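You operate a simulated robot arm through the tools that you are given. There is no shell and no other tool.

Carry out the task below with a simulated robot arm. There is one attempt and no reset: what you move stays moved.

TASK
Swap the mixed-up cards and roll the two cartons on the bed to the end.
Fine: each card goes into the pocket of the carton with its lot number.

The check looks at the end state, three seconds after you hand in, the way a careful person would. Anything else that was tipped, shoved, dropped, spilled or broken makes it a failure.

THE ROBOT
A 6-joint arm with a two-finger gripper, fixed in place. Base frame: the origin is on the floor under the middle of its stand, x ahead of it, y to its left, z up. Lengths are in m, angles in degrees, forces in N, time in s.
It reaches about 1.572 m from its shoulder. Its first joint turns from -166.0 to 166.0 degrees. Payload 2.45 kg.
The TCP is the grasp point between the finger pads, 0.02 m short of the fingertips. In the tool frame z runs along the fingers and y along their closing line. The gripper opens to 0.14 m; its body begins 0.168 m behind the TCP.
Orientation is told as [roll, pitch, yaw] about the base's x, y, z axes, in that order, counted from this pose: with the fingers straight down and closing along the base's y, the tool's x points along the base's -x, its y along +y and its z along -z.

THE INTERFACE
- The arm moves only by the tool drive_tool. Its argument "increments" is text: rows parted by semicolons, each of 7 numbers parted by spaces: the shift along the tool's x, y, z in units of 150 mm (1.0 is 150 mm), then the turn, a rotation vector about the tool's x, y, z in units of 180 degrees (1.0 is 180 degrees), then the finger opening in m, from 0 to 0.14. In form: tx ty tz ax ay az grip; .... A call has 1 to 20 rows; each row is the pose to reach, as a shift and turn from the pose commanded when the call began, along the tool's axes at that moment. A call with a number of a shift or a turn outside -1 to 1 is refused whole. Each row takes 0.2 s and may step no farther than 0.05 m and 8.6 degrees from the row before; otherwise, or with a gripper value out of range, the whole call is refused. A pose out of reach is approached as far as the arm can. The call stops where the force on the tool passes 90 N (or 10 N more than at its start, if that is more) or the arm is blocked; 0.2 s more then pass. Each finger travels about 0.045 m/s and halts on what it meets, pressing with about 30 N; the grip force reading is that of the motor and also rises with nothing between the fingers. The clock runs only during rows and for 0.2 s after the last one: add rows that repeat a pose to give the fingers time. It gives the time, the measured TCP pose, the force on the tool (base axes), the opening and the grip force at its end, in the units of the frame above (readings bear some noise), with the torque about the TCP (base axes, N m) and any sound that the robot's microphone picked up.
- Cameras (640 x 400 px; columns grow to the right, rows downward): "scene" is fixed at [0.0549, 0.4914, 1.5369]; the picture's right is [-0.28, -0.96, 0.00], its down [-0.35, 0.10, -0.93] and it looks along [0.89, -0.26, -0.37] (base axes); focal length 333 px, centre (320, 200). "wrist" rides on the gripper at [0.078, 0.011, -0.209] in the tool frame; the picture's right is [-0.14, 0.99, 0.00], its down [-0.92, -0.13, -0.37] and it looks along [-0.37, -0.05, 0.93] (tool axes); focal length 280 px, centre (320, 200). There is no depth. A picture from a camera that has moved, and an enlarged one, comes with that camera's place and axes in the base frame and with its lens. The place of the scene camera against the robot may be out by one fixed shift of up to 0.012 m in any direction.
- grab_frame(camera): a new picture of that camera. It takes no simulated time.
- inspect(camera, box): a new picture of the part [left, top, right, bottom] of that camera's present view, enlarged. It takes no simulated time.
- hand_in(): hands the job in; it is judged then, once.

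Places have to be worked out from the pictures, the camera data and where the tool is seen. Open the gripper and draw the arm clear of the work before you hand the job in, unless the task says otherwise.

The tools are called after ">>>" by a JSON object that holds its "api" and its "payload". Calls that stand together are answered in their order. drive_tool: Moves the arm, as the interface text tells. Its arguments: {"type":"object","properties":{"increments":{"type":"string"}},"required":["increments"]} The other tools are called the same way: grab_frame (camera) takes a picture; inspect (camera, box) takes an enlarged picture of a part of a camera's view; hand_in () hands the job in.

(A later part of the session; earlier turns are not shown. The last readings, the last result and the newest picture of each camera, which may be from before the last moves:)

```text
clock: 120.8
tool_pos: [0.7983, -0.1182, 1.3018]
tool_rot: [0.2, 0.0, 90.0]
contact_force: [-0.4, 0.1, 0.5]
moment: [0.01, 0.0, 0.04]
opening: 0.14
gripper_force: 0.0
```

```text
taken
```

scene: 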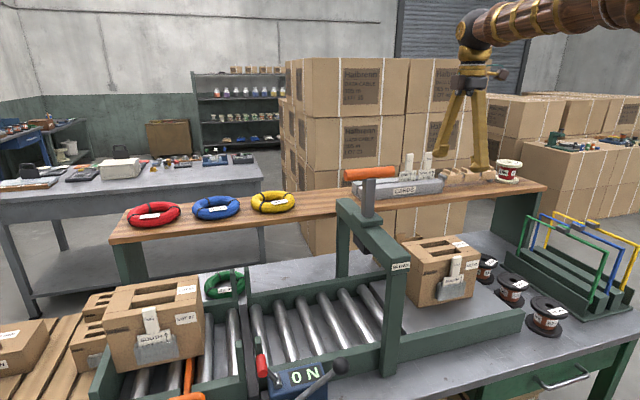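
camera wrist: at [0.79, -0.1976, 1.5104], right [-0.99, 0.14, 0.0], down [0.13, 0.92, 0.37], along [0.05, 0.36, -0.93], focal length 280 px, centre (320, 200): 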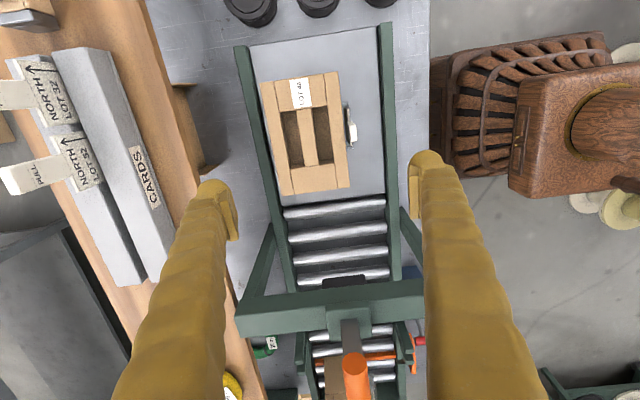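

Good view of carton 46 and the path under the arch. I zoom to measure carton 46's corners and the arch/press head.

>>> {"api": "inspect", "payload": {"camera": "wrist", "box": [240, 50, 400, 210]}}

>>> {"api": "inspect", "payload": {"camera": "wrist", "box": [220, 190, 440, 400]}}

```text
2.50 times, centred on (320, 130) of wrist
camera zoom: at [0.79, -0.1976, 1.5104], right [-0.99, 0.14, 0.0], down [0.13, 0.92, 0.37], along [0.05, 0.36, -0.93], focal length 701 px, centre (320, 375)
```

zoom: 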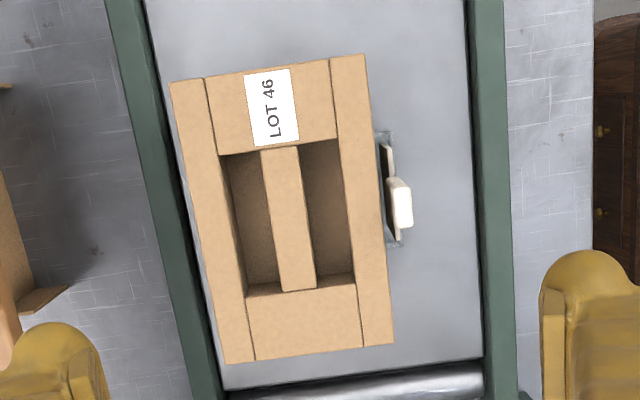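

```text
1.90 times, centred on (330, 295) of wrist
camera zoom: at [0.79, -0.1976, 1.5104], right [-0.99, 0.14, 0.0], down [0.13, 0.92, 0.37], along [0.05, 0.36, -0.93], focal length 534 px, centre (301, 19)
```

zoom: 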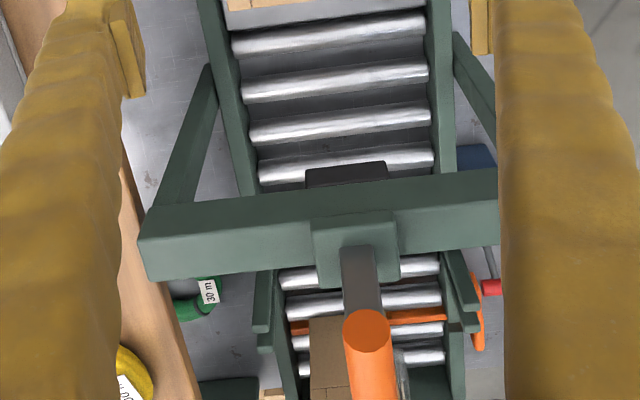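

Carton 46 spans x 0.759–0.886, y −0.217 to −0.020, and the press head's underside (~1.08) clears its top. I line up at its −y end (0.8225, −0.194) and descend part way.

>>> {"api": "drive_tool", "payload": {"increments": "0.17 -0.054 0 0 0 0 0.14; 0.34 -0.107 0.1 0 0 0 0.14; 0.505 -0.161 0.3 0 0 0 0.14; 0.505 -0.161 0.55 0 0 0 0.14; 0.505 -0.161 0.8 0 0 0 0.14; 0.505 -0.161 0.95 0 0 0 0.14; 0.505 -0.161 0.95 0 0 0 0.14"}}

>>> {"api": "inspect", "payload": {"camera": "wrist", "box": [190, 60, 460, 260]}}

```text
clock: 122.4
tool_pos: [0.8252, -0.1968, 1.1589]
tool_rot: [0.2, 0.0, 90.0]
contact_force: [0.0, 0.9, 0.4]
moment: [-0.01, -0.01, -0.01]
opening: 0.1401
gripper_force: 0.0
```

```text
2.00 times, centred on (325, 160) of wrist
camera zoom: at [0.8144, -0.2747, 1.3681], right [-0.99, 0.14, 0.0], down [0.13, 0.92, 0.37], along [0.05, 0.36, -0.93], focal length 561 px, centre (310, 280)
```

zoom: 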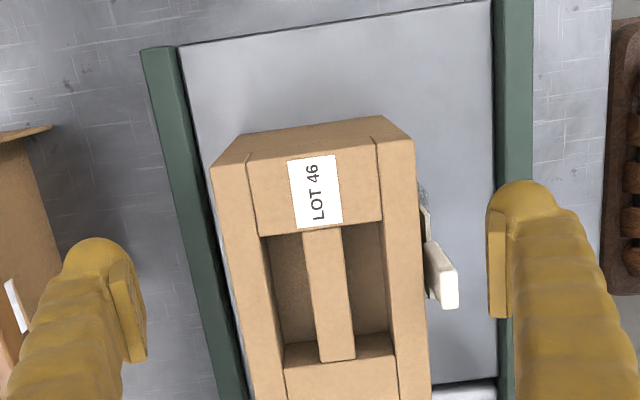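

I trim x by −3.5 mm and y by +2.7 mm and descend to straddle the carton.

>>> {"api": "drive_tool", "payload": {"increments": "-0.018 0.023 0.25 0 0 0 0.14; -0.018 0.023 0.5 0 0 0 0.14; -0.018 0.023 0.7 0 0 0 0.14; -0.018 0.023 0.85 0 0 0 0.14; -0.018 0.023 0.98 0 0 0 0.14; -0.018 0.023 0.98 0 0 0 0.14"}}

>>> {"api": "inspect", "payload": {"camera": "wrist", "box": [190, 60, 460, 260]}}

>>> {"api": "inspect", "payload": {"camera": "scene", "box": [380, 200, 510, 320]}}

```text
clock: 123.8
tool_pos: [0.8187, -0.1934, 1.0106]
tool_rot: [0.2, 0.0, 89.9]
contact_force: [-0.3, 0.1, 0.1]
moment: [0.0, 0.03, -0.01]
opening: 0.1399
gripper_force: 0.0
```

```text
2.00 times, centred on (325, 160) of wrist
camera zoom: at [0.8085, -0.2722, 1.221], right [-0.99, 0.14, 0.0], down [0.13, 0.92, 0.37], along [0.05, 0.36, -0.93], focal length 561 px, centre (310, 280)
```

zoom: 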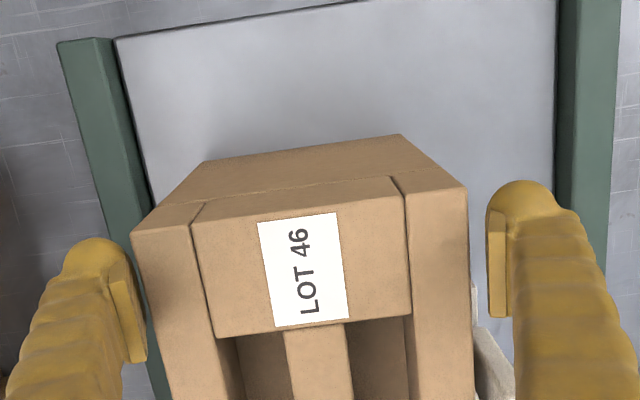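

```text
3.33 times, centred on (445, 260) of scene
camera zoom: at [0.0549, 0.4914, 1.5369], right [-0.28, -0.96, 0.0], down [-0.35, 0.1, -0.93], along [0.89, -0.26, -0.37], focal length 1109 px, centre (-97, 0)
```

zoom: 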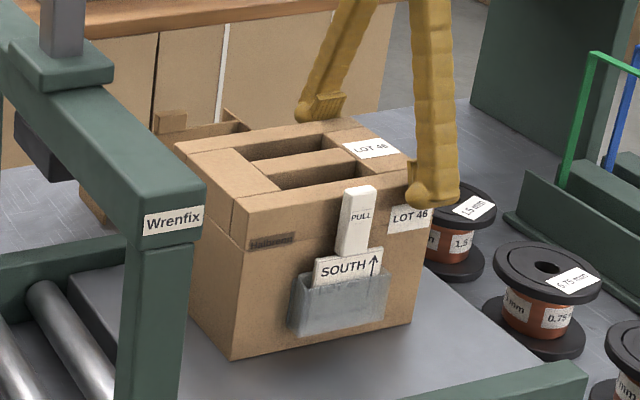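

Gaps are balanced. I close on carton 46.

>>> {"api": "drive_tool", "payload": {"increments": "0 0 0 0 0 0 0.13; 0 0 0 0 0 0 0.11; 0 0 0 0 0 0 0.11; 0 0 0 0 0 0 0.11"}}

>>> {"api": "inspect", "payload": {"camera": "wrist", "box": [190, 60, 460, 260]}}

```text
clock: 124.8
tool_pos: [0.8191, -0.1941, 1.012]
tool_rot: [0.3, 0.0, 90.0]
contact_force: [6.2, -1.8, 6.8]
moment: [0.01, -0.23, -0.41]
opening: 0.1298
gripper_force: 30.4
```

```text
2.00 times, centred on (325, 160) of wrist
camera zoom: at [0.8086, -0.2723, 1.2216], right [-0.99, 0.14, 0.0], down [0.13, 0.92, 0.37], along [0.05, 0.36, -0.93], focal length 561 px, centre (310, 280)
```

zoom: 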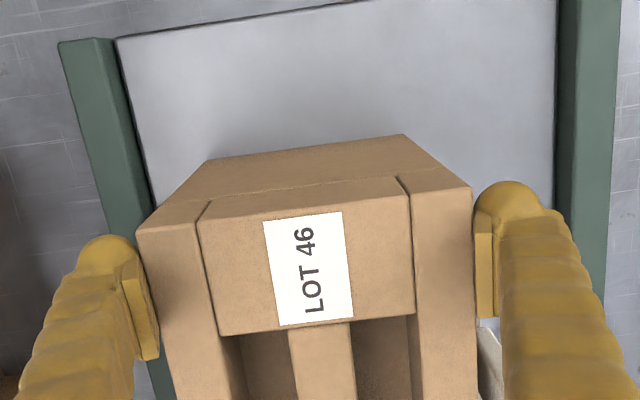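

Gripped at 0.130. I drag it +y over the plate, 60 mm first.

>>> {"api": "drive_tool", "payload": {"increments": "-0.05 0 0 0 0 0 0.11; -0.12 0 0 0 0 0 0.11; -0.2 0 0 0 0 0 0.11; -0.28 0 0 0 0 0 0.11; -0.35 0 0 0 0 0 0.11; -0.4 0 0 0 0 0 0.11"}}

>>> {"api": "inspect", "payload": {"camera": "scene", "box": [360, 190, 510, 320]}}

```text
clock: 126.2
tool_pos: [0.8184, -0.1336, 1.012]
tool_rot: [0.2, 0.0, 90.0]
contact_force: [1.7, -11.8, 24.2]
moment: [0.19, -0.32, -0.08]
opening: 0.1299
gripper_force: 29.9
```

```text
3.08 times, centred on (435, 255) of scene
camera zoom: at [0.0549, 0.4914, 1.5369], right [-0.28, -0.96, 0.0], down [-0.35, 0.1, -0.93], along [0.89, -0.26, -0.37], focal length 1024 px, centre (-34, 31)
```

zoom: 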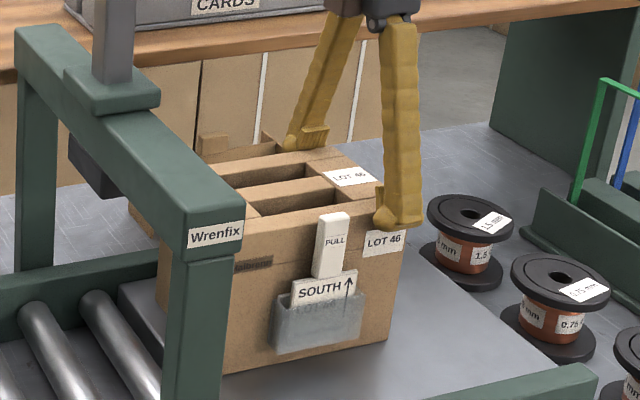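

It slides with ~12 N friction. I continue 75 mm.

>>> {"api": "drive_tool", "payload": {"increments": "-0.08 0 0 0 0 0 0.11; -0.16 0 0 0 0 0 0.11; -0.25 0 0 0 0 0 0.11; -0.34 0 0 0 0 0 0.11; -0.42 0 0 0 0 0 0.11; -0.5 0 0 0 0 0 0.11"}}

>>> {"api": "grab_frame", "payload": {"camera": "wrist"}}

>>> {"api": "inspect", "payload": {"camera": "scene", "box": [330, 170, 490, 320]}}

```text
clock: 127.6
tool_pos: [0.8199, -0.0584, 1.011]
tool_rot: [0.1, 0.0, 90.1]
contact_force: [3.7, -8.1, 23.5]
moment: [0.54, -0.07, 0.47]
opening: 0.1298
gripper_force: 30.0
```

```text
taken
camera wrist: at [0.8089, -0.1372, 1.2211], right [-0.99, 0.14, 0.0], down [0.13, 0.92, 0.37], along [0.05, 0.36, -0.93], focal length 280 px, centre (320, 200)
```

wrist: 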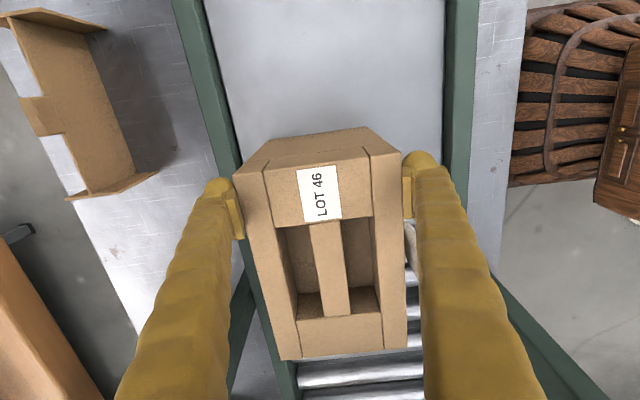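

```text
2.67 times, centred on (410, 245) of scene
camera zoom: at [0.0549, 0.4914, 1.5369], right [-0.28, -0.96, 0.0], down [-0.35, 0.1, -0.93], along [0.89, -0.26, -0.37], focal length 887 px, centre (80, 80)
```

zoom: 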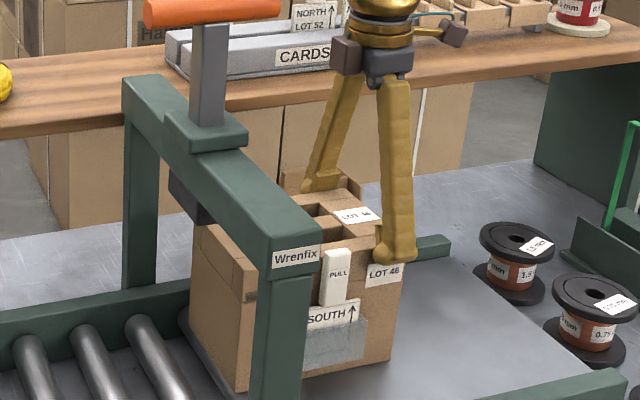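

The carton's leading edge is entering under the beam with clearance. I advance 45 mm more.

>>> {"api": "drive_tool", "payload": {"increments": "-0.08 0 0 0 0 0 0.11; -0.16 0 0 0 0 0 0.11; -0.23 0 0 0 0 0 0.11; -0.3 0 0 0 0 0 0.11"}}

>>> {"api": "grab_frame", "payload": {"camera": "scene"}}

>>> {"api": "inspect", "payload": {"camera": "scene", "box": [310, 130, 470, 300]}}

```text
clock: 128.6
tool_pos: [0.8193, -0.0119, 1.0112]
tool_rot: [0.3, 0.0, 90.1]
contact_force: [-4.8, -5.2, 21.7]
moment: [0.32, -0.46, 0.73]
opening: 0.1299
gripper_force: 30.1
```

```text
taken
```

scene: 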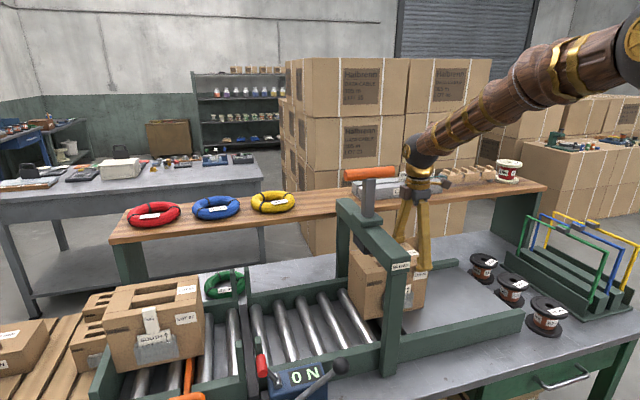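

```text
2.35 times, centred on (390, 215) of scene
camera zoom: at [0.0549, 0.4914, 1.5369], right [-0.28, -0.96, 0.0], down [-0.35, 0.1, -0.93], along [0.89, -0.26, -0.37], focal length 783 px, centre (155, 165)
```

zoom: 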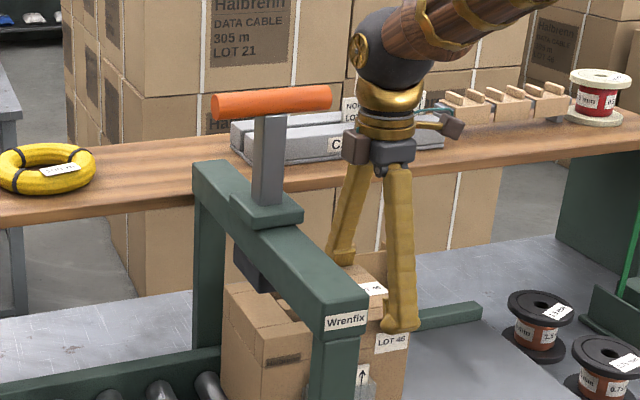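

Carton 46 now spans about y −0.037 to 0.160, partly under the arch; the gripper palm is getting near the press handle, so I stop here, release and rise.

>>> {"api": "drive_tool", "payload": {"increments": "0 0 0 0 0 0 0.14; 0 0 0 0 0 0 0.14; 0 0 0 0 0 0 0.14; 0 0 -0.2 0 0 0 0.14; 0 0 -0.5 0 0 0 0.14; 0 0 -0.8 0 0 0 0.14; 0.15 0 -1 0 0 0 0.14; 0.3 0 -1 0 0 0 0.14"}}

>>> {"api": "grab_frame", "payload": {"camera": "wrist"}}

```text
clock: 130.4
tool_pos: [0.8191, -0.059, 1.1637]
tool_rot: [0.2, 0.0, 90.1]
contact_force: [-0.4, -0.1, -0.3]
moment: [0.01, 0.01, 0.05]
opening: 0.1399
gripper_force: 0.1
```

```text
taken
camera wrist: at [0.8084, -0.1382, 1.3723], right [-0.99, 0.14, 0.0], down [0.13, 0.92, 0.37], along [0.05, 0.36, -0.93], focal length 280 px, centre (320, 200)
```

wrist: 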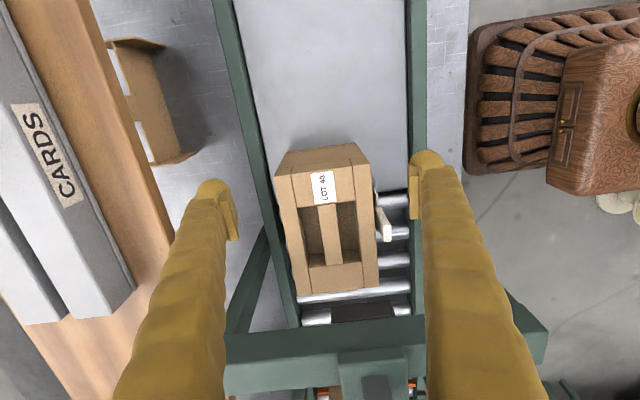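

I now retreat −y, close the fingers to 0.06 and tilt the tool 40° so the fingers point +y-down for pushing from behind.

>>> {"api": "drive_tool", "payload": {"increments": "0.17 0 0 0 -0.037 0 0.12; 0.34 0 0 0 -0.074 0 0.1; 0.51 0 0 0 -0.111 0 0.08; 0.68 0 0 0 -0.148 0 0.06; 0.85 0 0 0 -0.185 0 0.06; 1 0 0 0 -0.222 0 0.06; 1 0 0 0 -0.222 0 0.06"}}

>>> {"api": "grab_frame", "payload": {"camera": "wrist"}}

>>> {"api": "grab_frame", "payload": {"camera": "scene"}}

```text
clock: 132.0
tool_pos: [0.8181, -0.2091, 1.1618]
tool_rot: [0.3, -40.0, 89.8]
contact_force: [-0.3, 0.9, 0.2]
moment: [-0.01, 0.01, -0.01]
opening: 0.0602
gripper_force: 0.0
```

```text
taken
camera wrist: at [0.8095, -0.4041, 1.2724], right [-0.99, 0.1, 0.09], down [0.13, 0.47, 0.87], along [0.05, 0.88, -0.48], focal length 280 px, centre (320, 200)
```

wrist: 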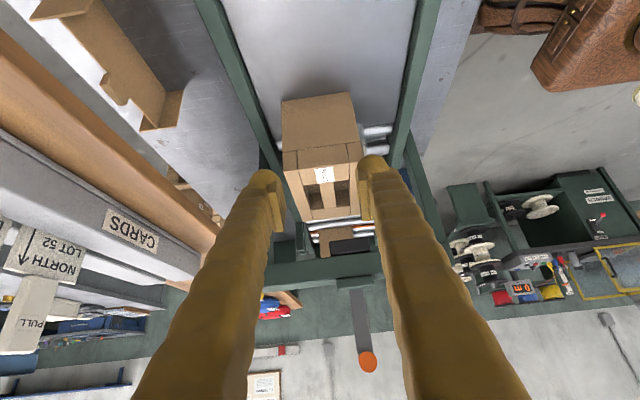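

```text
taken
```

scene: 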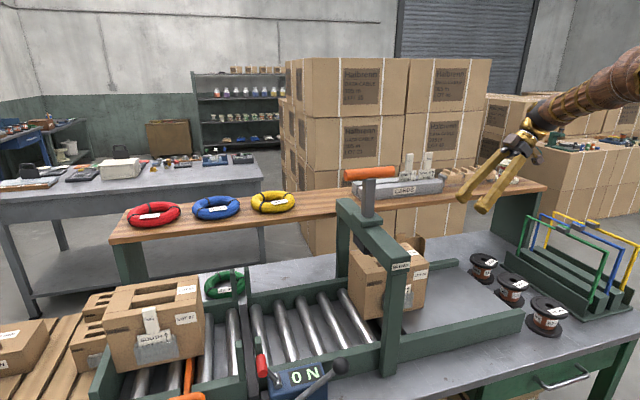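

The tilted pose works with no contact. I lower and advance toward the carton's rear face in two steps.

>>> {"api": "drive_tool", "payload": {"increments": "0.065 -0.005 0.207 0 0 0 0.06; 0.13 -0.01 0.414 0 0 0 0.06; 0.194 -0.015 0.62 0 0 0 0.06; 0.259 -0.02 0.827 0 0 0 0.06; 0.259 -0.02 0.827 0 0 0 0.06"}}

>>> {"api": "grab_frame", "payload": {"camera": "wrist"}}

>>> {"api": "inspect", "payload": {"camera": "scene", "box": [340, 150, 520, 320]}}

```text
clock: 133.2
tool_pos: [0.8225, -0.1587, 1.0396]
tool_rot: [0.3, -39.9, 89.7]
contact_force: [0.4, 0.4, 0.1]
moment: [0.02, -0.02, 0.0]
opening: 0.0599
gripper_force: 0.1
```

```text
taken
camera wrist: at [0.812, -0.3531, 1.151], right [-0.99, 0.11, 0.09], down [0.13, 0.47, 0.87], along [0.05, 0.88, -0.48], focal length 280 px, centre (320, 200)
```

wrist: 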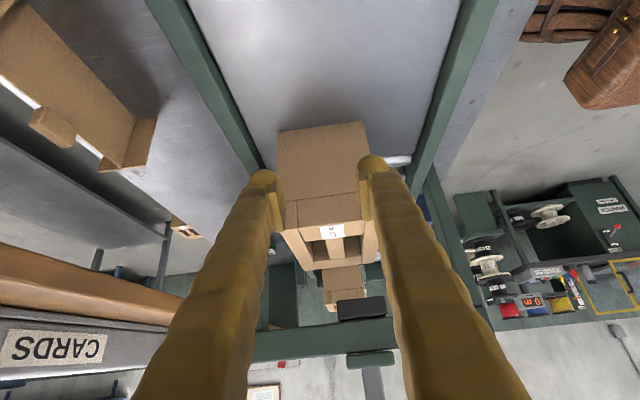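

```text
2.35 times, centred on (430, 235) of scene
camera zoom: at [0.0549, 0.4914, 1.5369], right [-0.28, -0.96, 0.0], down [-0.35, 0.1, -0.93], along [0.89, -0.26, -0.37], focal length 783 px, centre (61, 118)
```

zoom: 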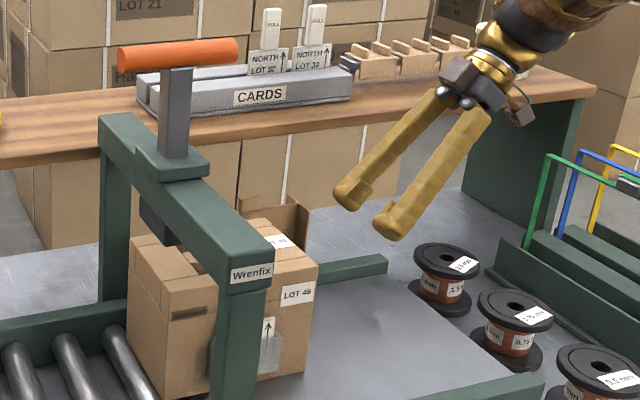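

Clear of everything. I go down to pushing height, stopping ~3 cm behind the carton's rear face.

>>> {"api": "drive_tool", "payload": {"increments": "-0.008 0.003 0.185 0 0 0 0.06; -0.016 0.007 0.37 0 0 0 0.06; -0.024 0.01 0.555 0 0 0 0.06; -0.032 0.013 0.74 0 0 0 0.06; -0.032 0.013 0.74 0 0 0 0.06"}}

>>> {"api": "inspect", "payload": {"camera": "wrist", "box": [220, 120, 440, 320]}}

>>> {"api": "inspect", "payload": {"camera": "scene", "box": [340, 170, 500, 320]}}

```text
clock: 134.4
tool_pos: [0.8193, -0.0839, 0.9598]
tool_rot: [0.3, -39.9, 89.7]
contact_force: [-0.2, 1.0, 0.5]
moment: [-0.02, 0.0, 0.01]
opening: 0.0603
gripper_force: 0.1
```

```text
2.00 times, centred on (330, 220) of wrist
camera zoom: at [0.8097, -0.279, 1.0702], right [-0.99, 0.11, 0.09], down [0.13, 0.47, 0.87], along [0.05, 0.88, -0.48], focal length 561 px, centre (300, 160)
```

zoom: 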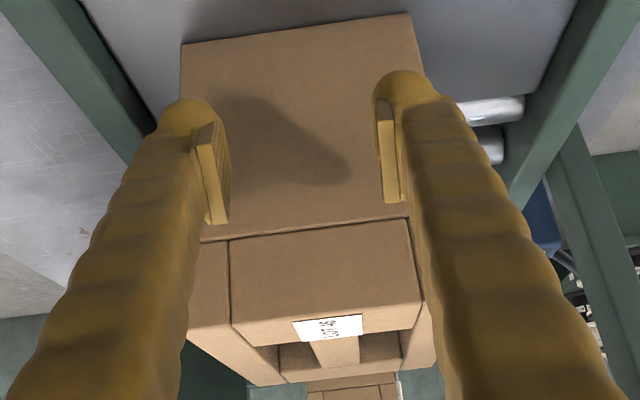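

```text
2.67 times, centred on (420, 245) of scene
camera zoom: at [0.0549, 0.4914, 1.5369], right [-0.28, -0.96, 0.0], down [-0.35, 0.1, -0.93], along [0.89, -0.26, -0.37], focal length 887 px, centre (53, 80)
```

zoom: 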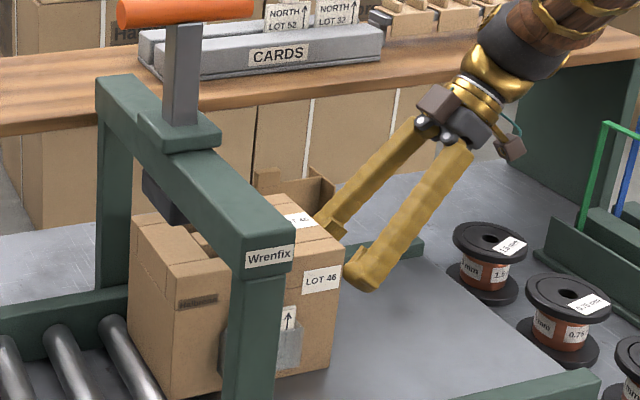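

Fingers are squarely behind the rear face. I push +y 60 mm (contact expected after ~2.5 cm).

>>> {"api": "drive_tool", "payload": {"increments": "-0.061 0 0.051 0 0 0 0.06; -0.123 0 0.103 0 0 0 0.06; -0.184 0 0.154 0 0 0 0.06; -0.245 0 0.206 0 0 0 0.06; -0.306 0 0.257 0 0 0 0.06"}}

>>> {"api": "inspect", "payload": {"camera": "wrist", "box": [220, 120, 440, 320]}}

>>> {"api": "inspect", "payload": {"camera": "scene", "box": [320, 170, 480, 320]}}

```text
clock: 135.6
tool_pos: [0.8189, -0.0237, 0.9602]
tool_rot: [0.3, -40.0, 89.9]
contact_force: [-0.2, -0.4, 0.3]
moment: [0.01, 0.0, -0.01]
opening: 0.0602
gripper_force: 0.1
```

```text
2.00 times, centred on (330, 220) of wrist
camera zoom: at [0.8101, -0.2186, 1.07], right [-0.99, 0.1, 0.09], down [0.13, 0.47, 0.87], along [0.05, 0.88, -0.48], focal length 561 px, centre (300, 160)
```

zoom: 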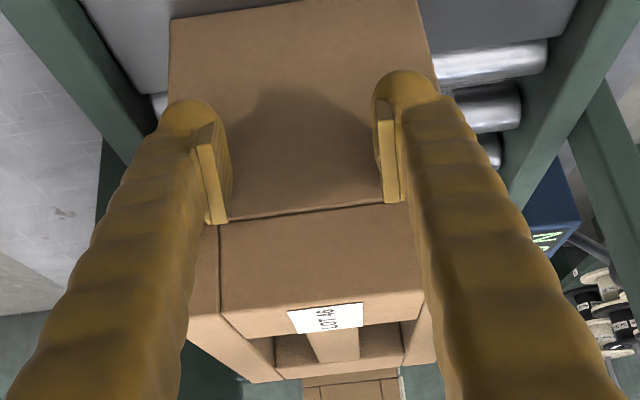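

```text
2.67 times, centred on (400, 245) of scene
camera zoom: at [0.0549, 0.4914, 1.5369], right [-0.28, -0.96, 0.0], down [-0.35, 0.1, -0.93], along [0.89, -0.26, -0.37], focal length 887 px, centre (107, 80)
```

zoom: 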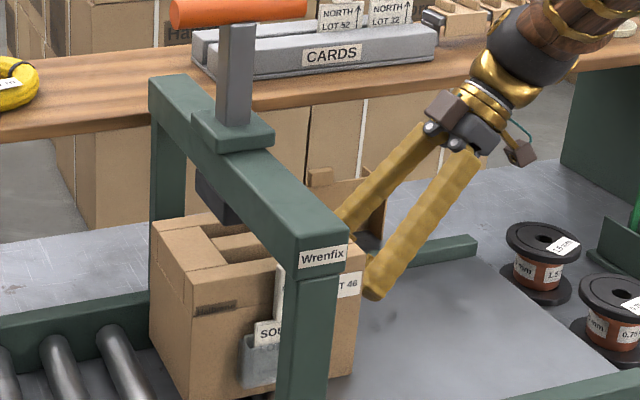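

The carton moved along with almost no force (it's on the rollers now). I push another 60 mm.

>>> {"api": "drive_tool", "payload": {"increments": "-0.061 0 0.051 0 0 0 0.06; -0.123 0 0.103 0 0 0 0.06; -0.184 0 0.154 0 0 0 0.06; -0.245 0 0.206 0 0 0 0.06; -0.306 0 0.257 0 0 0 0.06"}}

>>> {"api": "inspect", "payload": {"camera": "wrist", "box": [220, 120, 440, 320]}}

>>> {"api": "inspect", "payload": {"camera": "scene", "box": [300, 170, 460, 320]}}

```text
clock: 136.8
tool_pos: [0.8196, 0.036, 0.9599]
tool_rot: [0.4, -39.9, 89.9]
contact_force: [0.1, -0.3, 1.0]
moment: [0.0, 0.03, 0.02]
opening: 0.0602
gripper_force: 0.0
```

```text
2.00 times, centred on (330, 220) of wrist
camera zoom: at [0.8097, -0.1581, 1.0699], right [-0.99, 0.11, 0.09], down [0.13, 0.47, 0.87], along [0.05, 0.88, -0.48], focal length 561 px, centre (300, 160)
```

zoom: 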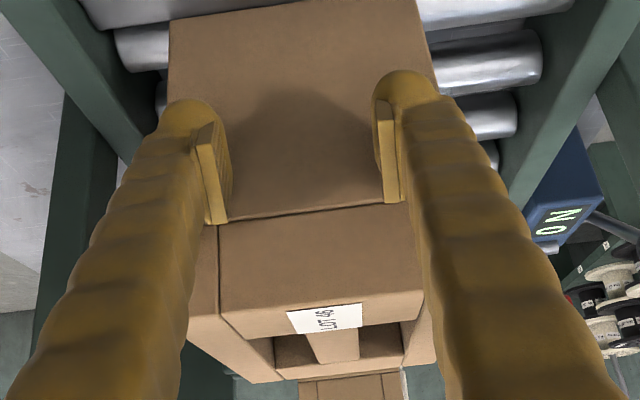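

```text
2.67 times, centred on (380, 245) of scene
camera zoom: at [0.0549, 0.4914, 1.5369], right [-0.28, -0.96, 0.0], down [-0.35, 0.1, -0.93], along [0.89, -0.26, -0.37], focal length 887 px, centre (160, 80)
```

zoom: 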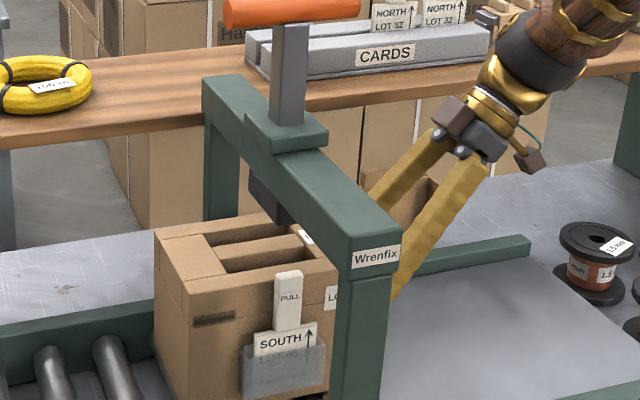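

Moving straight with virtually no force. I push 70 mm further (palm still clear of the beam).

>>> {"api": "drive_tool", "payload": {"increments": "-0.061 0 0.051 0 0 0 0.06; -0.123 0 0.103 0 0 0 0.06; -0.184 0 0.154 0 0 0 0.06; -0.245 0 0.206 0 0 0 0.06; -0.306 0 0.257 0 0 0 0.06; -0.357 0 0.3 0 0 0 0.06"}}

>>> {"api": "inspect", "payload": {"camera": "wrist", "box": [220, 120, 440, 320]}}

>>> {"api": "inspect", "payload": {"camera": "scene", "box": [270, 170, 430, 320]}}

```text
clock: 138.2
tool_pos: [0.8196, 0.1059, 0.9592]
tool_rot: [0.3, -39.9, 89.8]
contact_force: [0.2, -0.2, -0.5]
moment: [-0.02, 0.0, -0.01]
opening: 0.0602
gripper_force: 0.1
```

```text
2.00 times, centred on (330, 220) of wrist
camera zoom: at [0.8099, -0.0883, 1.0701], right [-0.99, 0.11, 0.09], down [0.13, 0.47, 0.87], along [0.05, 0.88, -0.48], focal length 561 px, centre (300, 160)
```

zoom: 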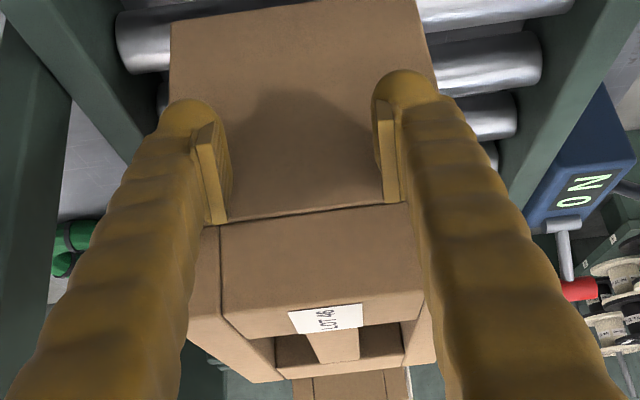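

```text
2.67 times, centred on (350, 245) of scene
camera zoom: at [0.0549, 0.4914, 1.5369], right [-0.28, -0.96, 0.0], down [-0.35, 0.1, -0.93], along [0.89, -0.26, -0.37], focal length 887 px, centre (240, 80)
```

zoom: 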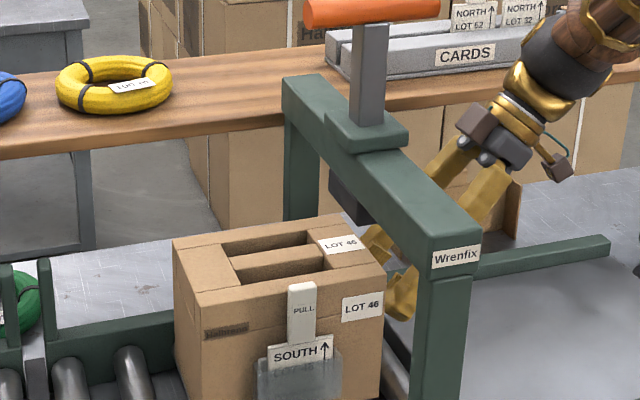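

Works very well; the palm still has ~6 cm to the beam. I push 30 mm more.

>>> {"api": "drive_tool", "payload": {"increments": "-0.051 0 0.043 0 0 0 0.06; -0.102 0 0.086 0 0 0 0.06; -0.153 0 0.129 0 0 0 0.06; -0.153 0 0.129 0 0 0 0.06"}}

>>> {"api": "grab_frame", "payload": {"camera": "scene"}}

>>> {"api": "inspect", "payload": {"camera": "scene", "box": [260, 170, 420, 320]}}

```text
clock: 139.2
tool_pos: [0.8199, 0.1372, 0.9594]
tool_rot: [0.3, -39.9, 89.7]
contact_force: [-0.5, 0.2, 0.6]
moment: [-0.04, -0.01, 0.03]
opening: 0.0604
gripper_force: 0.0
```

```text
taken
```

scene: 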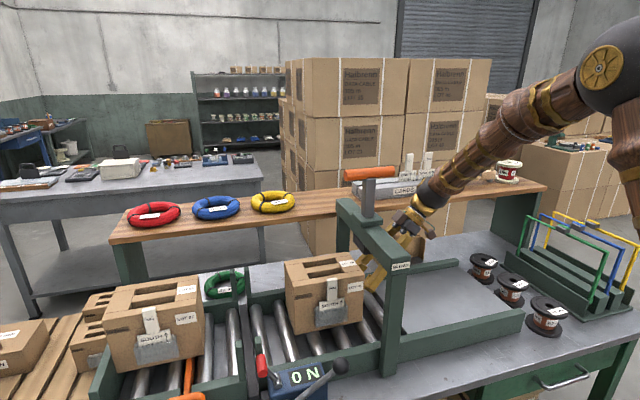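

```text
2.67 times, centred on (340, 245) of scene
camera zoom: at [0.0549, 0.4914, 1.5369], right [-0.28, -0.96, 0.0], down [-0.35, 0.1, -0.93], along [0.89, -0.26, -0.37], focal length 887 px, centre (267, 80)
```

zoom: 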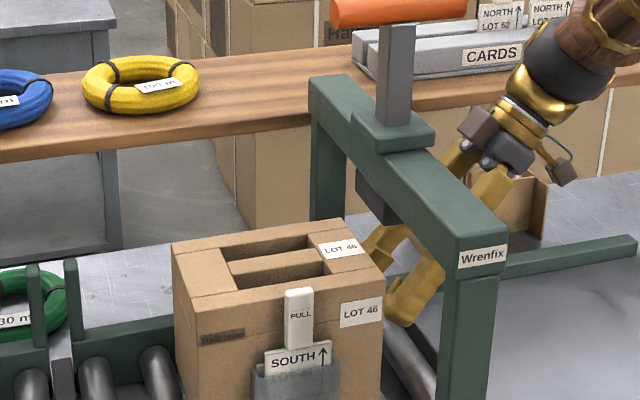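

Carton 46 is through the arch, standing squarely on the rollers at about y 0.16–0.355. I withdraw the tool −y along the same line.

>>> {"api": "drive_tool", "payload": {"increments": "0.1 0 -0.084 0 0 0 0.06; 0.3 0 -0.252 0 0 0 0.06; 0.5 0 -0.42 0 0 0 0.06; 0.7 0 -0.588 0 0 0 0.06; 0.9 0 -0.755 0 0 0 0.06; 1 0 -0.839 0 0 0 0.06"}}

```text
clock: 140.6
tool_pos: [0.8195, -0.0625, 0.9591]
tool_rot: [0.3, -39.9, 89.8]
contact_force: [0.5, 0.4, -0.9]
moment: [0.0, 0.03, -0.03]
opening: 0.0602
gripper_force: 0.1
```

Now rise and straighten the tool back to vertical.

>>> {"api": "drive_tool", "payload": {"increments": "-0.107 0 -0.189 0 0.0444 0 0.08; -0.213 0 -0.378 0 0.0889 0 0.1; -0.32 0 -0.568 0 0.1333 0 0.12; -0.426 0 -0.757 0 0.1778 0 0.14; -0.533 0 -0.946 0 0.2222 0 0.14; -0.533 0 -0.946 0 0.2222 0 0.14"}}

```text
clock: 142.0
tool_pos: [0.8199, -0.0889, 1.1204]
tool_rot: [0.2, 0.2, 90.0]
contact_force: [0.1, 0.2, -0.2]
moment: [-0.01, 0.04, 0.0]
opening: 0.1399
gripper_force: 0.1
```

Up and back toward the robot before crossing over the arch again.

>>> {"api": "drive_tool", "payload": {"increments": "0 0.05 -0.2 0 0 0 0.14; 0 0.2 -0.4 0 0 0 0.14; 0 0.35 -0.6 0 0 0 0.14; 0 0.52 -0.8 0 0 0 0.14; 0 0.667 -1 0 0 0 0.14; 0 0.667 -1 0 0 0 0.14"}}

```text
clock: 143.4
tool_pos: [0.7189, -0.0891, 1.2708]
tool_rot: [0.3, 0.1, 90.0]
contact_force: [0.7, -0.1, -0.2]
moment: [0.04, 0.04, 0.01]
opening: 0.1396
gripper_force: 0.2
```

>>> {"api": "drive_tool", "payload": {"increments": "0 0.15 -0.25 0 0 0 0.14; 0 0.3 -0.5 0 0 0 0.14; 0 0.45 -0.75 0 0 0 0.14; 0 0.5 -0.9 0 0 0 0.14; 0 0.5 -0.9 0 0 0 0.14"}}

```text
clock: 144.6
tool_pos: [0.6455, -0.0887, 1.4045]
tool_rot: [0.3, 0.1, 90.0]
contact_force: [-0.2, -0.4, 0.6]
moment: [0.02, 0.01, -0.02]
opening: 0.1399
gripper_force: 0.1
```

At z=1.405, x=0.645, clear of the handle. Sweep +y in single steps.

>>> {"api": "drive_tool", "payload": {"increments": "-0.25 0 0 0 0 0 0.14; -0.5 0 0 0 0 0 0.14; -0.75 0 0 0 0 0 0.14; -1 0 0 0 0 0 0.14"}}

```text
clock: 145.6
tool_pos: [0.6447, 0.0598, 1.4052]
tool_rot: [0.2, 0.1, 90.0]
contact_force: [-0.4, -0.3, -0.3]
moment: [0.0, -0.01, -0.02]
opening: 0.1398
gripper_force: 0.1
```

>>> {"api": "drive_tool", "payload": {"increments": "-0.25 0 0 0 0 0 0.14; -0.5 0 0 0 0 0 0.14; -0.75 0 0 0 0 0 0.14; -1 0 0 0 0 0 0.14"}}

```text
clock: 146.6
tool_pos: [0.6449, 0.2091, 1.4042]
tool_rot: [0.2, 0.1, 90.0]
contact_force: [-0.3, 0.1, 0.1]
moment: [-0.01, 0.0, 0.0]
opening: 0.1399
gripper_force: 0.1
```

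Now +y 0.13 first, then forward in x.

>>> {"api": "drive_tool", "payload": {"increments": "-0.3 0 0 0 0 0 0.14; -0.6 0 0 0 0 0 0.14; -0.87 0 0 0 0 0 0.14; -0.87 -0.3 0.05 0 0 0 0.14; -0.87 -0.6 0.15 0 0 0 0.14; -0.87 -0.9 0.3 0 0 0 0.14; -0.87 -1 0.5 0 0 0 0.14; -0.87 -1 0.5 0 0 0 0.14"}}

>>> {"api": "grab_frame", "payload": {"camera": "wrist"}}

>>> {"api": "grab_frame", "payload": {"camera": "scene"}}

```text
refused: row 6 steps farther than a row can; nothing moved
```

```text
taken
camera wrist: at [0.635, 0.1306, 1.6144], right [-0.99, 0.14, 0.0], down [0.13, 0.92, 0.37], along [0.05, 0.36, -0.93], focal length 280 px, centre (320, 200)
```

wrist: 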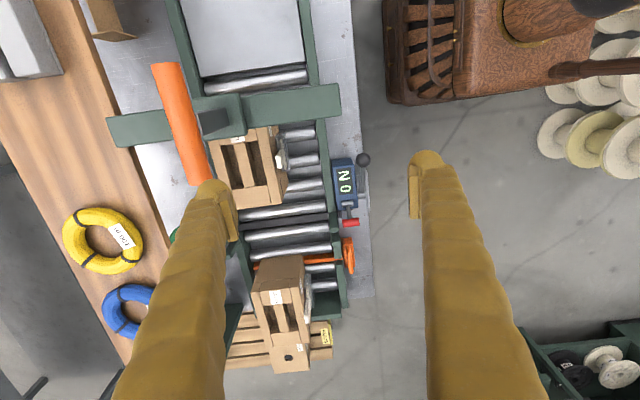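

```text
taken
```

scene: 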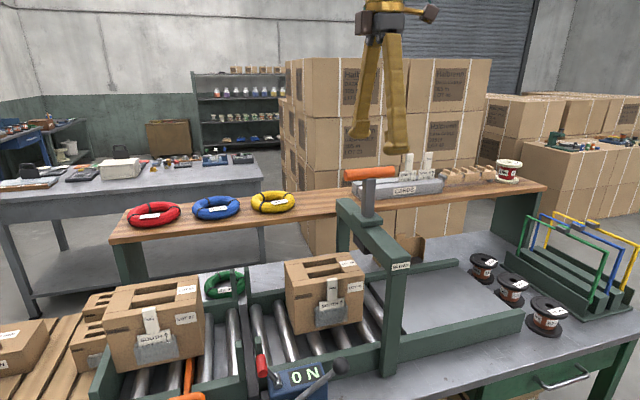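

Refused for a step size only; nothing moved. I redo it with smaller rows.

>>> {"api": "drive_tool", "payload": {"increments": "-0.3 0 0 0 0 0 0.14; -0.6 0 0 0 0 0 0.14; -0.87 0 0 0 0 0 0.14; -0.87 -0.28 0.05 0 0 0 0.14; -0.87 -0.55 0.15 0 0 0 0.14; -0.87 -0.8 0.28 0 0 0 0.14; -0.87 -1 0.45 0 0 0 0.14; -0.87 -1 0.5 0 0 0 0.14"}}

>>> {"api": "inspect", "payload": {"camera": "wrist", "box": [220, 0, 440, 220]}}

```text
clock: 148.4
tool_pos: [0.7971, 0.3419, 1.33]
tool_rot: [0.2, 0.0, 90.0]
contact_force: [0.0, 0.2, -0.1]
moment: [0.03, -0.02, -0.03]
opening: 0.1398
gripper_force: 0.0
```

```text
1.82 times, centred on (330, 110) of wrist
camera zoom: at [0.787, 0.2627, 1.5388], right [-0.99, 0.14, 0.0], down [0.13, 0.92, 0.37], along [0.05, 0.36, -0.93], focal length 510 px, centre (302, 364)
```

zoom: 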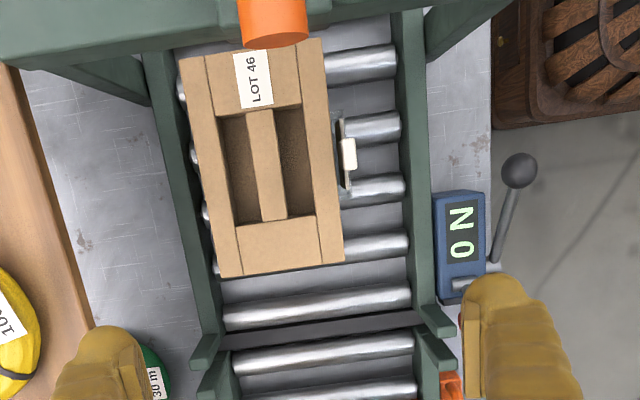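

Carton 46: y 0.167–0.365, x 0.757–0.886. Grip target is (0.822, 0.339), clear of its pocket and of the press handle. I shift and descend 0.15 m.

>>> {"api": "drive_tool", "payload": {"increments": "0.013 -0.163 0 0 0 0 0.14; 0.013 -0.163 0.25 0 0 0 0.14; 0.013 -0.163 0.5 0 0 0 0.14; 0.013 -0.163 0.75 0 0 0 0.14; 0.013 -0.163 1 0 0 0 0.14; 0.013 -0.163 1 0 0 0 0.14"}}

>>> {"api": "inspect", "payload": {"camera": "wrist", "box": [190, 60, 450, 260]}}

```text
clock: 149.8
tool_pos: [0.8198, 0.338, 1.1781]
tool_rot: [0.1, 0.1, 90.0]
contact_force: [1.1, 0.0, -0.2]
moment: [-0.03, 0.0, 0.0]
opening: 0.14
gripper_force: 0.0
```

```text
2.00 times, centred on (320, 160) of wrist
camera zoom: at [0.8098, 0.2608, 1.3886], right [-0.99, 0.14, 0.0], down [0.13, 0.92, 0.37], along [0.05, 0.36, -0.93], focal length 561 px, centre (320, 280)
```

zoom: 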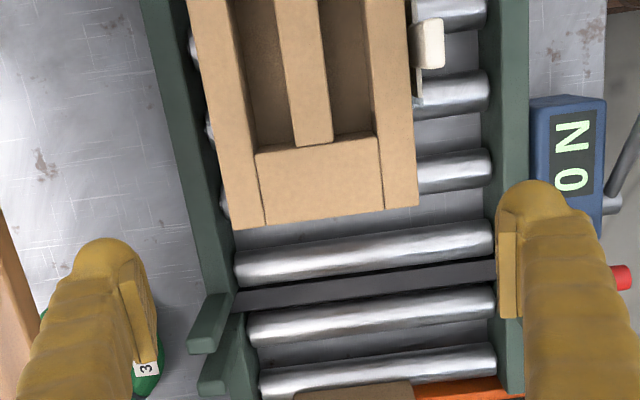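

Aligned (carton centre x=0.821, +y face 0.364). I descend to straddle it.

>>> {"api": "drive_tool", "payload": {"increments": "0 0 0.25 0 0 0 0.14; 0 0 0.5 0 0 0 0.14; 0 0 0.7 0 0 0 0.14; 0 0 0.85 0 0 0 0.14; 0 0 1 0 0 0 0.14; 0 0 1 0 0 0 0.14"}}

>>> {"api": "inspect", "payload": {"camera": "wrist", "box": [190, 80, 450, 260]}}

```text
clock: 151.2
tool_pos: [0.8191, 0.3388, 1.0295]
tool_rot: [0.2, 0.1, 89.9]
contact_force: [-0.1, -0.8, 0.4]
moment: [0.02, -0.02, 0.03]
opening: 0.1399
gripper_force: 0.2
```

```text
2.22 times, centred on (320, 170) of wrist
camera zoom: at [0.8099, 0.26, 1.2387], right [-0.99, 0.14, 0.0], down [0.13, 0.92, 0.37], along [0.05, 0.36, -0.93], focal length 623 px, centre (320, 267)
```

zoom: 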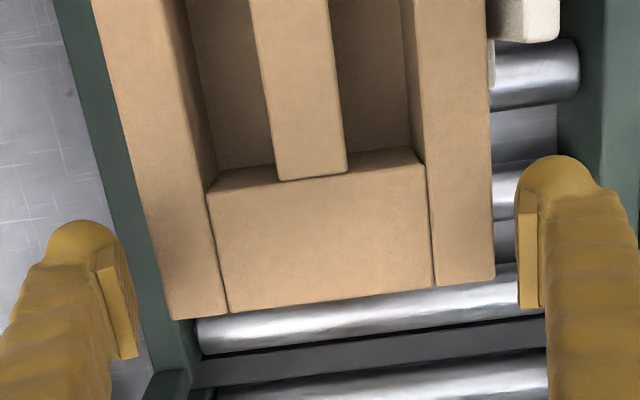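

Gaps look balanced. I lower the last 18 mm and then close.

>>> {"api": "drive_tool", "payload": {"increments": "0 0 0.06 0 0 0 0.14; 0 0 0.12 0 0 0 0.14; 0 0 0.12 0 0 0 0.14; 0 0 0.12 0 0 0 0.125; 0 0 0.12 0 0 0 0.11; 0 0 0.12 0 0 0 0.11; 0 0 0.12 0 0 0 0.11"}}

>>> {"api": "inspect", "payload": {"camera": "wrist", "box": [190, 80, 450, 260]}}

```text
clock: 152.8
tool_pos: [0.8192, 0.3378, 1.0096]
tool_rot: [0.2, 0.2, 90.0]
contact_force: [-4.2, -0.1, 0.9]
moment: [-0.09, 0.16, -0.39]
opening: 0.1306
gripper_force: 29.9
```

```text
2.22 times, centred on (320, 170) of wrist
camera zoom: at [0.8093, 0.2591, 1.2197], right [-0.99, 0.14, 0.0], down [0.13, 0.92, 0.37], along [0.05, 0.36, -0.93], focal length 623 px, centre (320, 267)
```

zoom: 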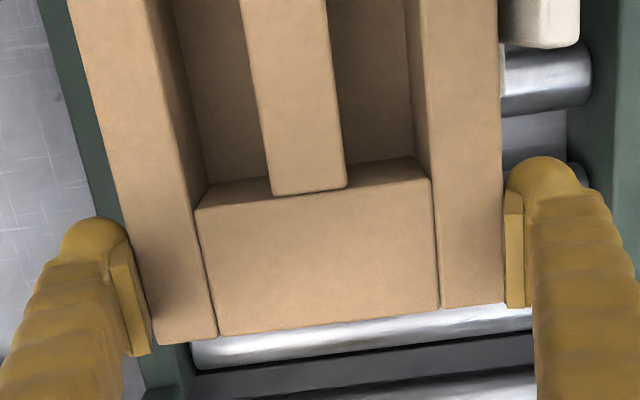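

Gripped. Carton 27's rear face is near y≈0.604, so about 0.24 m to go. I roll the first 0.10 m.

>>> {"api": "drive_tool", "payload": {"increments": "-0.06 0 0 0 0 0 0.11; -0.15 0 0 0 0 0 0.11; -0.24 0 0 0 0 0 0.11; -0.33 0 0 0 0 0 0.11; -0.42 0 0 0 0 0 0.11; -0.51 0 0 0 0 0 0.11; -0.6 0 0 0 0 0 0.11; -0.667 0 0 0 0 0 0.11"}}

>>> {"api": "inspect", "payload": {"camera": "scene", "box": [100, 220, 360, 400]}}

```text
clock: 154.6
tool_pos: [0.8157, 0.4382, 1.01]
tool_rot: [0.3, 0.1, 90.0]
contact_force: [-2.1, 0.1, -0.4]
moment: [0.03, 0.21, 0.05]
opening: 0.1305
gripper_force: 29.7
```

```text
2.22 times, centred on (230, 310) of scene
camera zoom: at [0.0549, 0.4914, 1.5369], right [-0.28, -0.96, 0.0], down [-0.35, 0.1, -0.93], along [0.89, -0.26, -0.37], focal length 740 px, centre (520, -44)
```

zoom: 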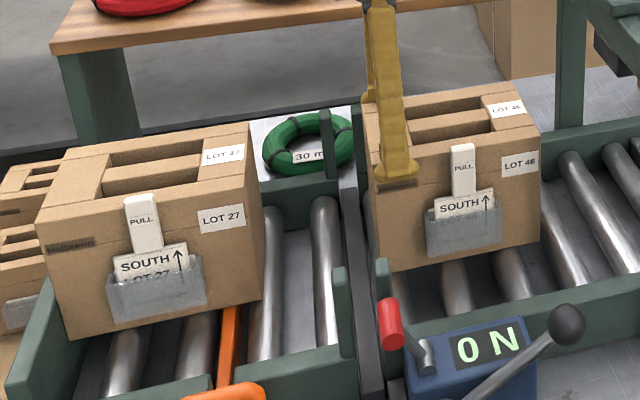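

Rolling well, and both cards read correctly. I roll another 0.09 m.

>>> {"api": "drive_tool", "payload": {"increments": "-0.08 0 0 0 0 0 0.11; -0.17 0 0 0 0 0 0.11; -0.26 0 0 0 0 0 0.11; -0.35 0 0 0 0 0 0.11; -0.44 0 0 0 0 0 0.11; -0.53 0 0 0 0 0 0.11; -0.6 0 0 0 0 0 0.11"}}

>>> {"api": "inspect", "payload": {"camera": "wrist", "box": [190, 80, 450, 330]}}

>>> {"api": "inspect", "payload": {"camera": "scene", "box": [80, 220, 320, 400]}}

```text
clock: 156.2
tool_pos: [0.8195, 0.529, 1.011]
tool_rot: [0.2, 0.1, 90.0]
contact_force: [-3.7, -0.5, 6.0]
moment: [0.36, -0.49, 0.14]
opening: 0.1303
gripper_force: 30.3
```

```text
1.60 times, centred on (320, 205) of wrist
camera zoom: at [0.8095, 0.4506, 1.2204], right [-0.99, 0.14, 0.0], down [0.13, 0.92, 0.37], along [0.05, 0.36, -0.93], focal length 449 px, centre (320, 192)
```

zoom: 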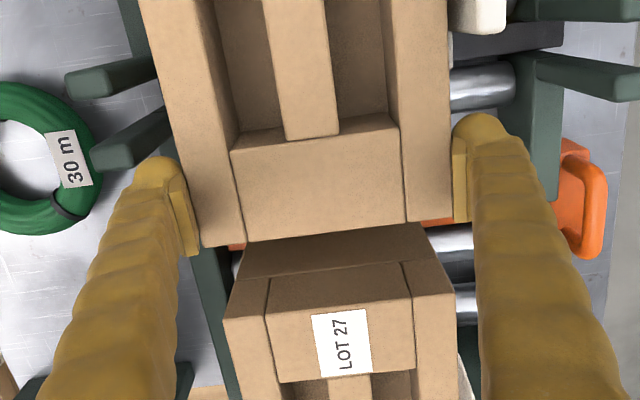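

```text
2.22 times, centred on (200, 310) of scene
camera zoom: at [0.0549, 0.4914, 1.5369], right [-0.28, -0.96, 0.0], down [-0.35, 0.1, -0.93], along [0.89, -0.26, -0.37], focal length 740 px, centre (587, -44)
```

zoom: 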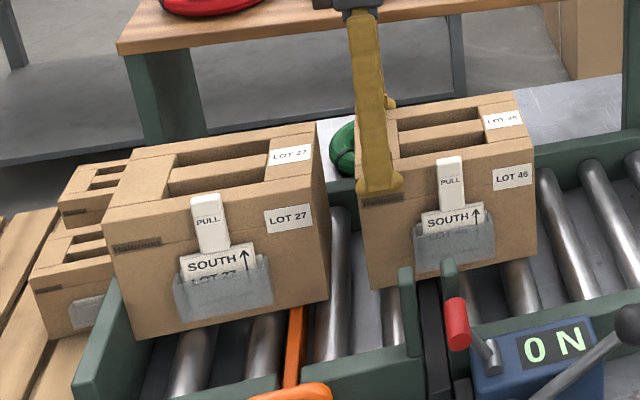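

About 5 cm left. I roll 38 mm, then creep to contact.

>>> {"api": "drive_tool", "payload": {"increments": "-0.05 0 0 0 0 0 0.11; -0.1 0 0 0 0 0 0.11; -0.15 0 0 0 0 0 0.11; -0.2 0 0 0 0 0 0.11; -0.253 0 0 0 0 0 0.11"}}

>>> {"api": "inspect", "payload": {"camera": "wrist", "box": [190, 80, 450, 330]}}

```text
clock: 157.4
tool_pos: [0.8191, 0.5679, 1.0107]
tool_rot: [0.2, 0.1, 89.9]
contact_force: [-3.7, 0.4, 13.4]
moment: [-0.2, -0.85, -0.13]
opening: 0.1304
gripper_force: 29.5
```

```text
1.60 times, centred on (320, 205) of wrist
camera zoom: at [0.8095, 0.489, 1.2204], right [-0.99, 0.14, 0.0], down [0.13, 0.92, 0.37], along [0.05, 0.36, -0.93], focal length 449 px, centre (320, 192)
```

zoom: 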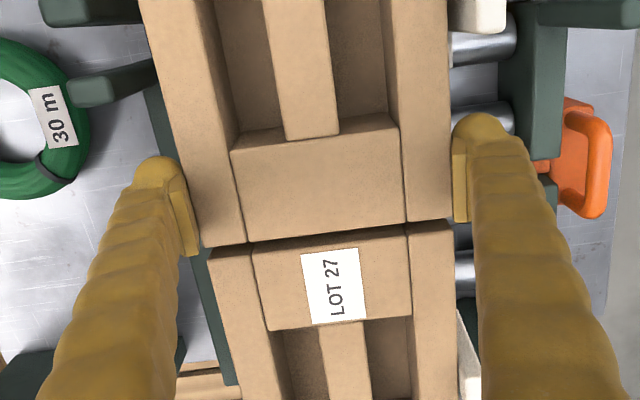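

Almost touching. I creep 10 mm, watching Fy.

>>> {"api": "drive_tool", "payload": {"increments": "-0.016 0 0 0 0 0 0.11; -0.032 0 0 0 0 0 0.11; -0.048 0 0 0 0 0 0.11; -0.06 0 0 0 0 0 0.11"}}

```text
clock: 158.4
tool_pos: [0.8186, 0.5737, 1.0111]
tool_rot: [0.1, 0.1, 89.9]
contact_force: [-2.1, -15.5, 21.8]
moment: [0.26, -0.52, 0.52]
opening: 0.1302
gripper_force: 29.7
```

Fy = −15.5 N: carton 46 is up against carton 27, which is against the end plate. I relax 1.5 mm and open.

>>> {"api": "drive_tool", "payload": {"increments": "0.015 0 0 0 0 0 0.11; 0.015 0 0 0 0 0 0.14; 0.015 0 0 0 0 0 0.14; 0.015 0 0 0 0 0 0.14"}}

>>> {"api": "inspect", "payload": {"camera": "wrist", "box": [190, 80, 450, 330]}}

```text
clock: 159.4
tool_pos: [0.8178, 0.5741, 1.0106]
tool_rot: [0.2, 0.1, 90.1]
contact_force: [0.2, -0.3, 0.2]
moment: [0.01, 0.01, -0.02]
opening: 0.1401
gripper_force: 0.1
```

```text
1.60 times, centred on (320, 205) of wrist
camera zoom: at [0.8093, 0.4952, 1.2193], right [-0.99, 0.14, 0.0], down [0.13, 0.92, 0.37], along [0.05, 0.36, -0.93], focal length 449 px, centre (320, 192)
```

zoom: 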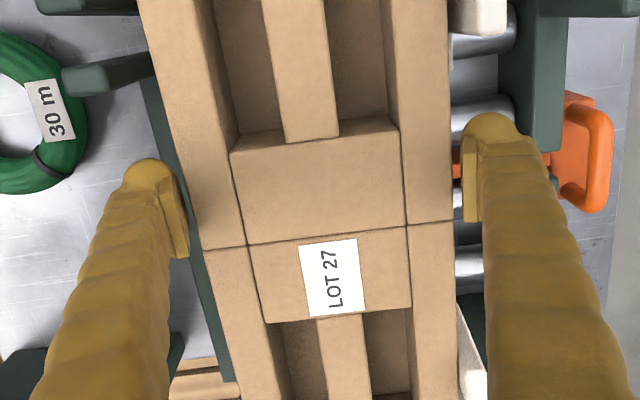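

The cartons are snug against each other and aligned. I raise straight up.

>>> {"api": "drive_tool", "payload": {"increments": "0 0 -0.15 0 0 0 0.14; 0 0 -0.35 0 0 0 0.14; 0 0 -0.6 0 0 0 0.14; 0 0 -0.85 0 0 0 0.14; 0 0 -1 0 0 0 0.14; 0 0 -1 0 0 0 0.14"}}

>>> {"api": "grab_frame", "payload": {"camera": "scene"}}

>>> {"api": "inspect", "payload": {"camera": "scene", "box": [80, 230, 300, 400]}}

>>> {"api": "grab_frame", "payload": {"camera": "wrist"}}

```text
clock: 160.8
tool_pos: [0.8197, 0.5742, 1.1593]
tool_rot: [0.1, 0.2, 90.0]
contact_force: [-0.5, 0.3, 0.4]
moment: [-0.02, 0.0, 0.01]
opening: 0.1398
gripper_force: 0.2
```

```text
taken
```

scene: 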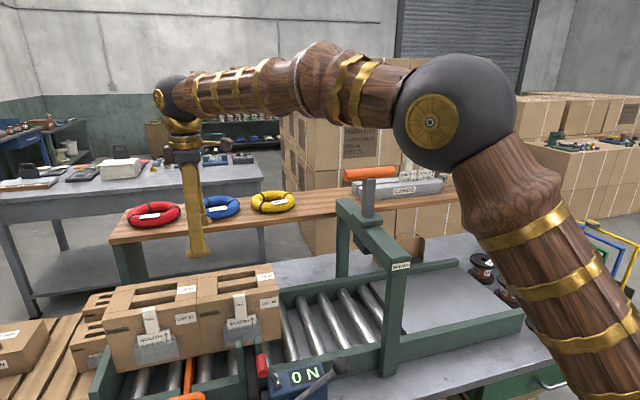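

```text
2.35 times, centred on (190, 315) of scene
camera zoom: at [0.0549, 0.4914, 1.5369], right [-0.28, -0.96, 0.0], down [-0.35, 0.1, -0.93], along [0.89, -0.26, -0.37], focal length 783 px, centre (626, -71)
```

zoom: 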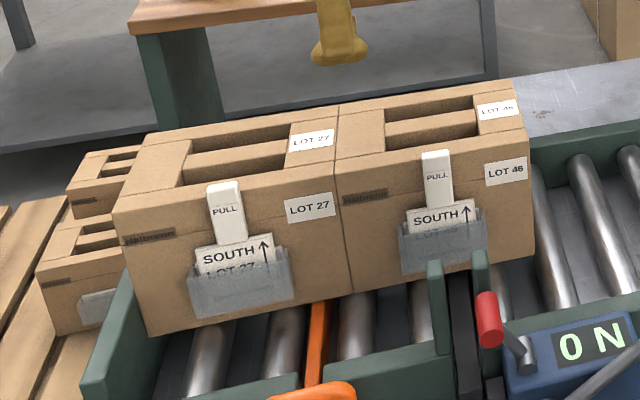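

```text
taken
camera wrist: at [0.81, 0.496, 1.3692], right [-0.99, 0.14, 0.0], down [0.13, 0.92, 0.37], along [0.05, 0.36, -0.93], focal length 280 px, centre (320, 200)
```

wrist: 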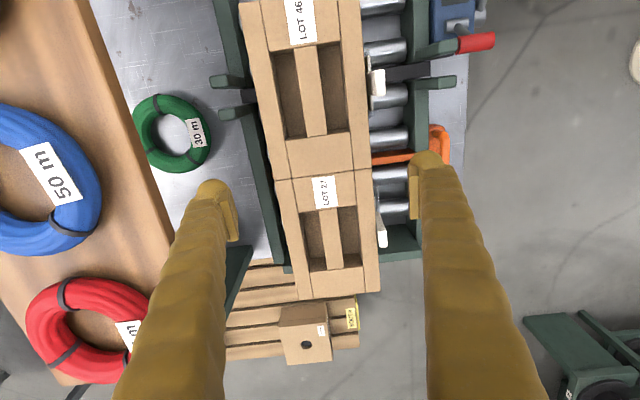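

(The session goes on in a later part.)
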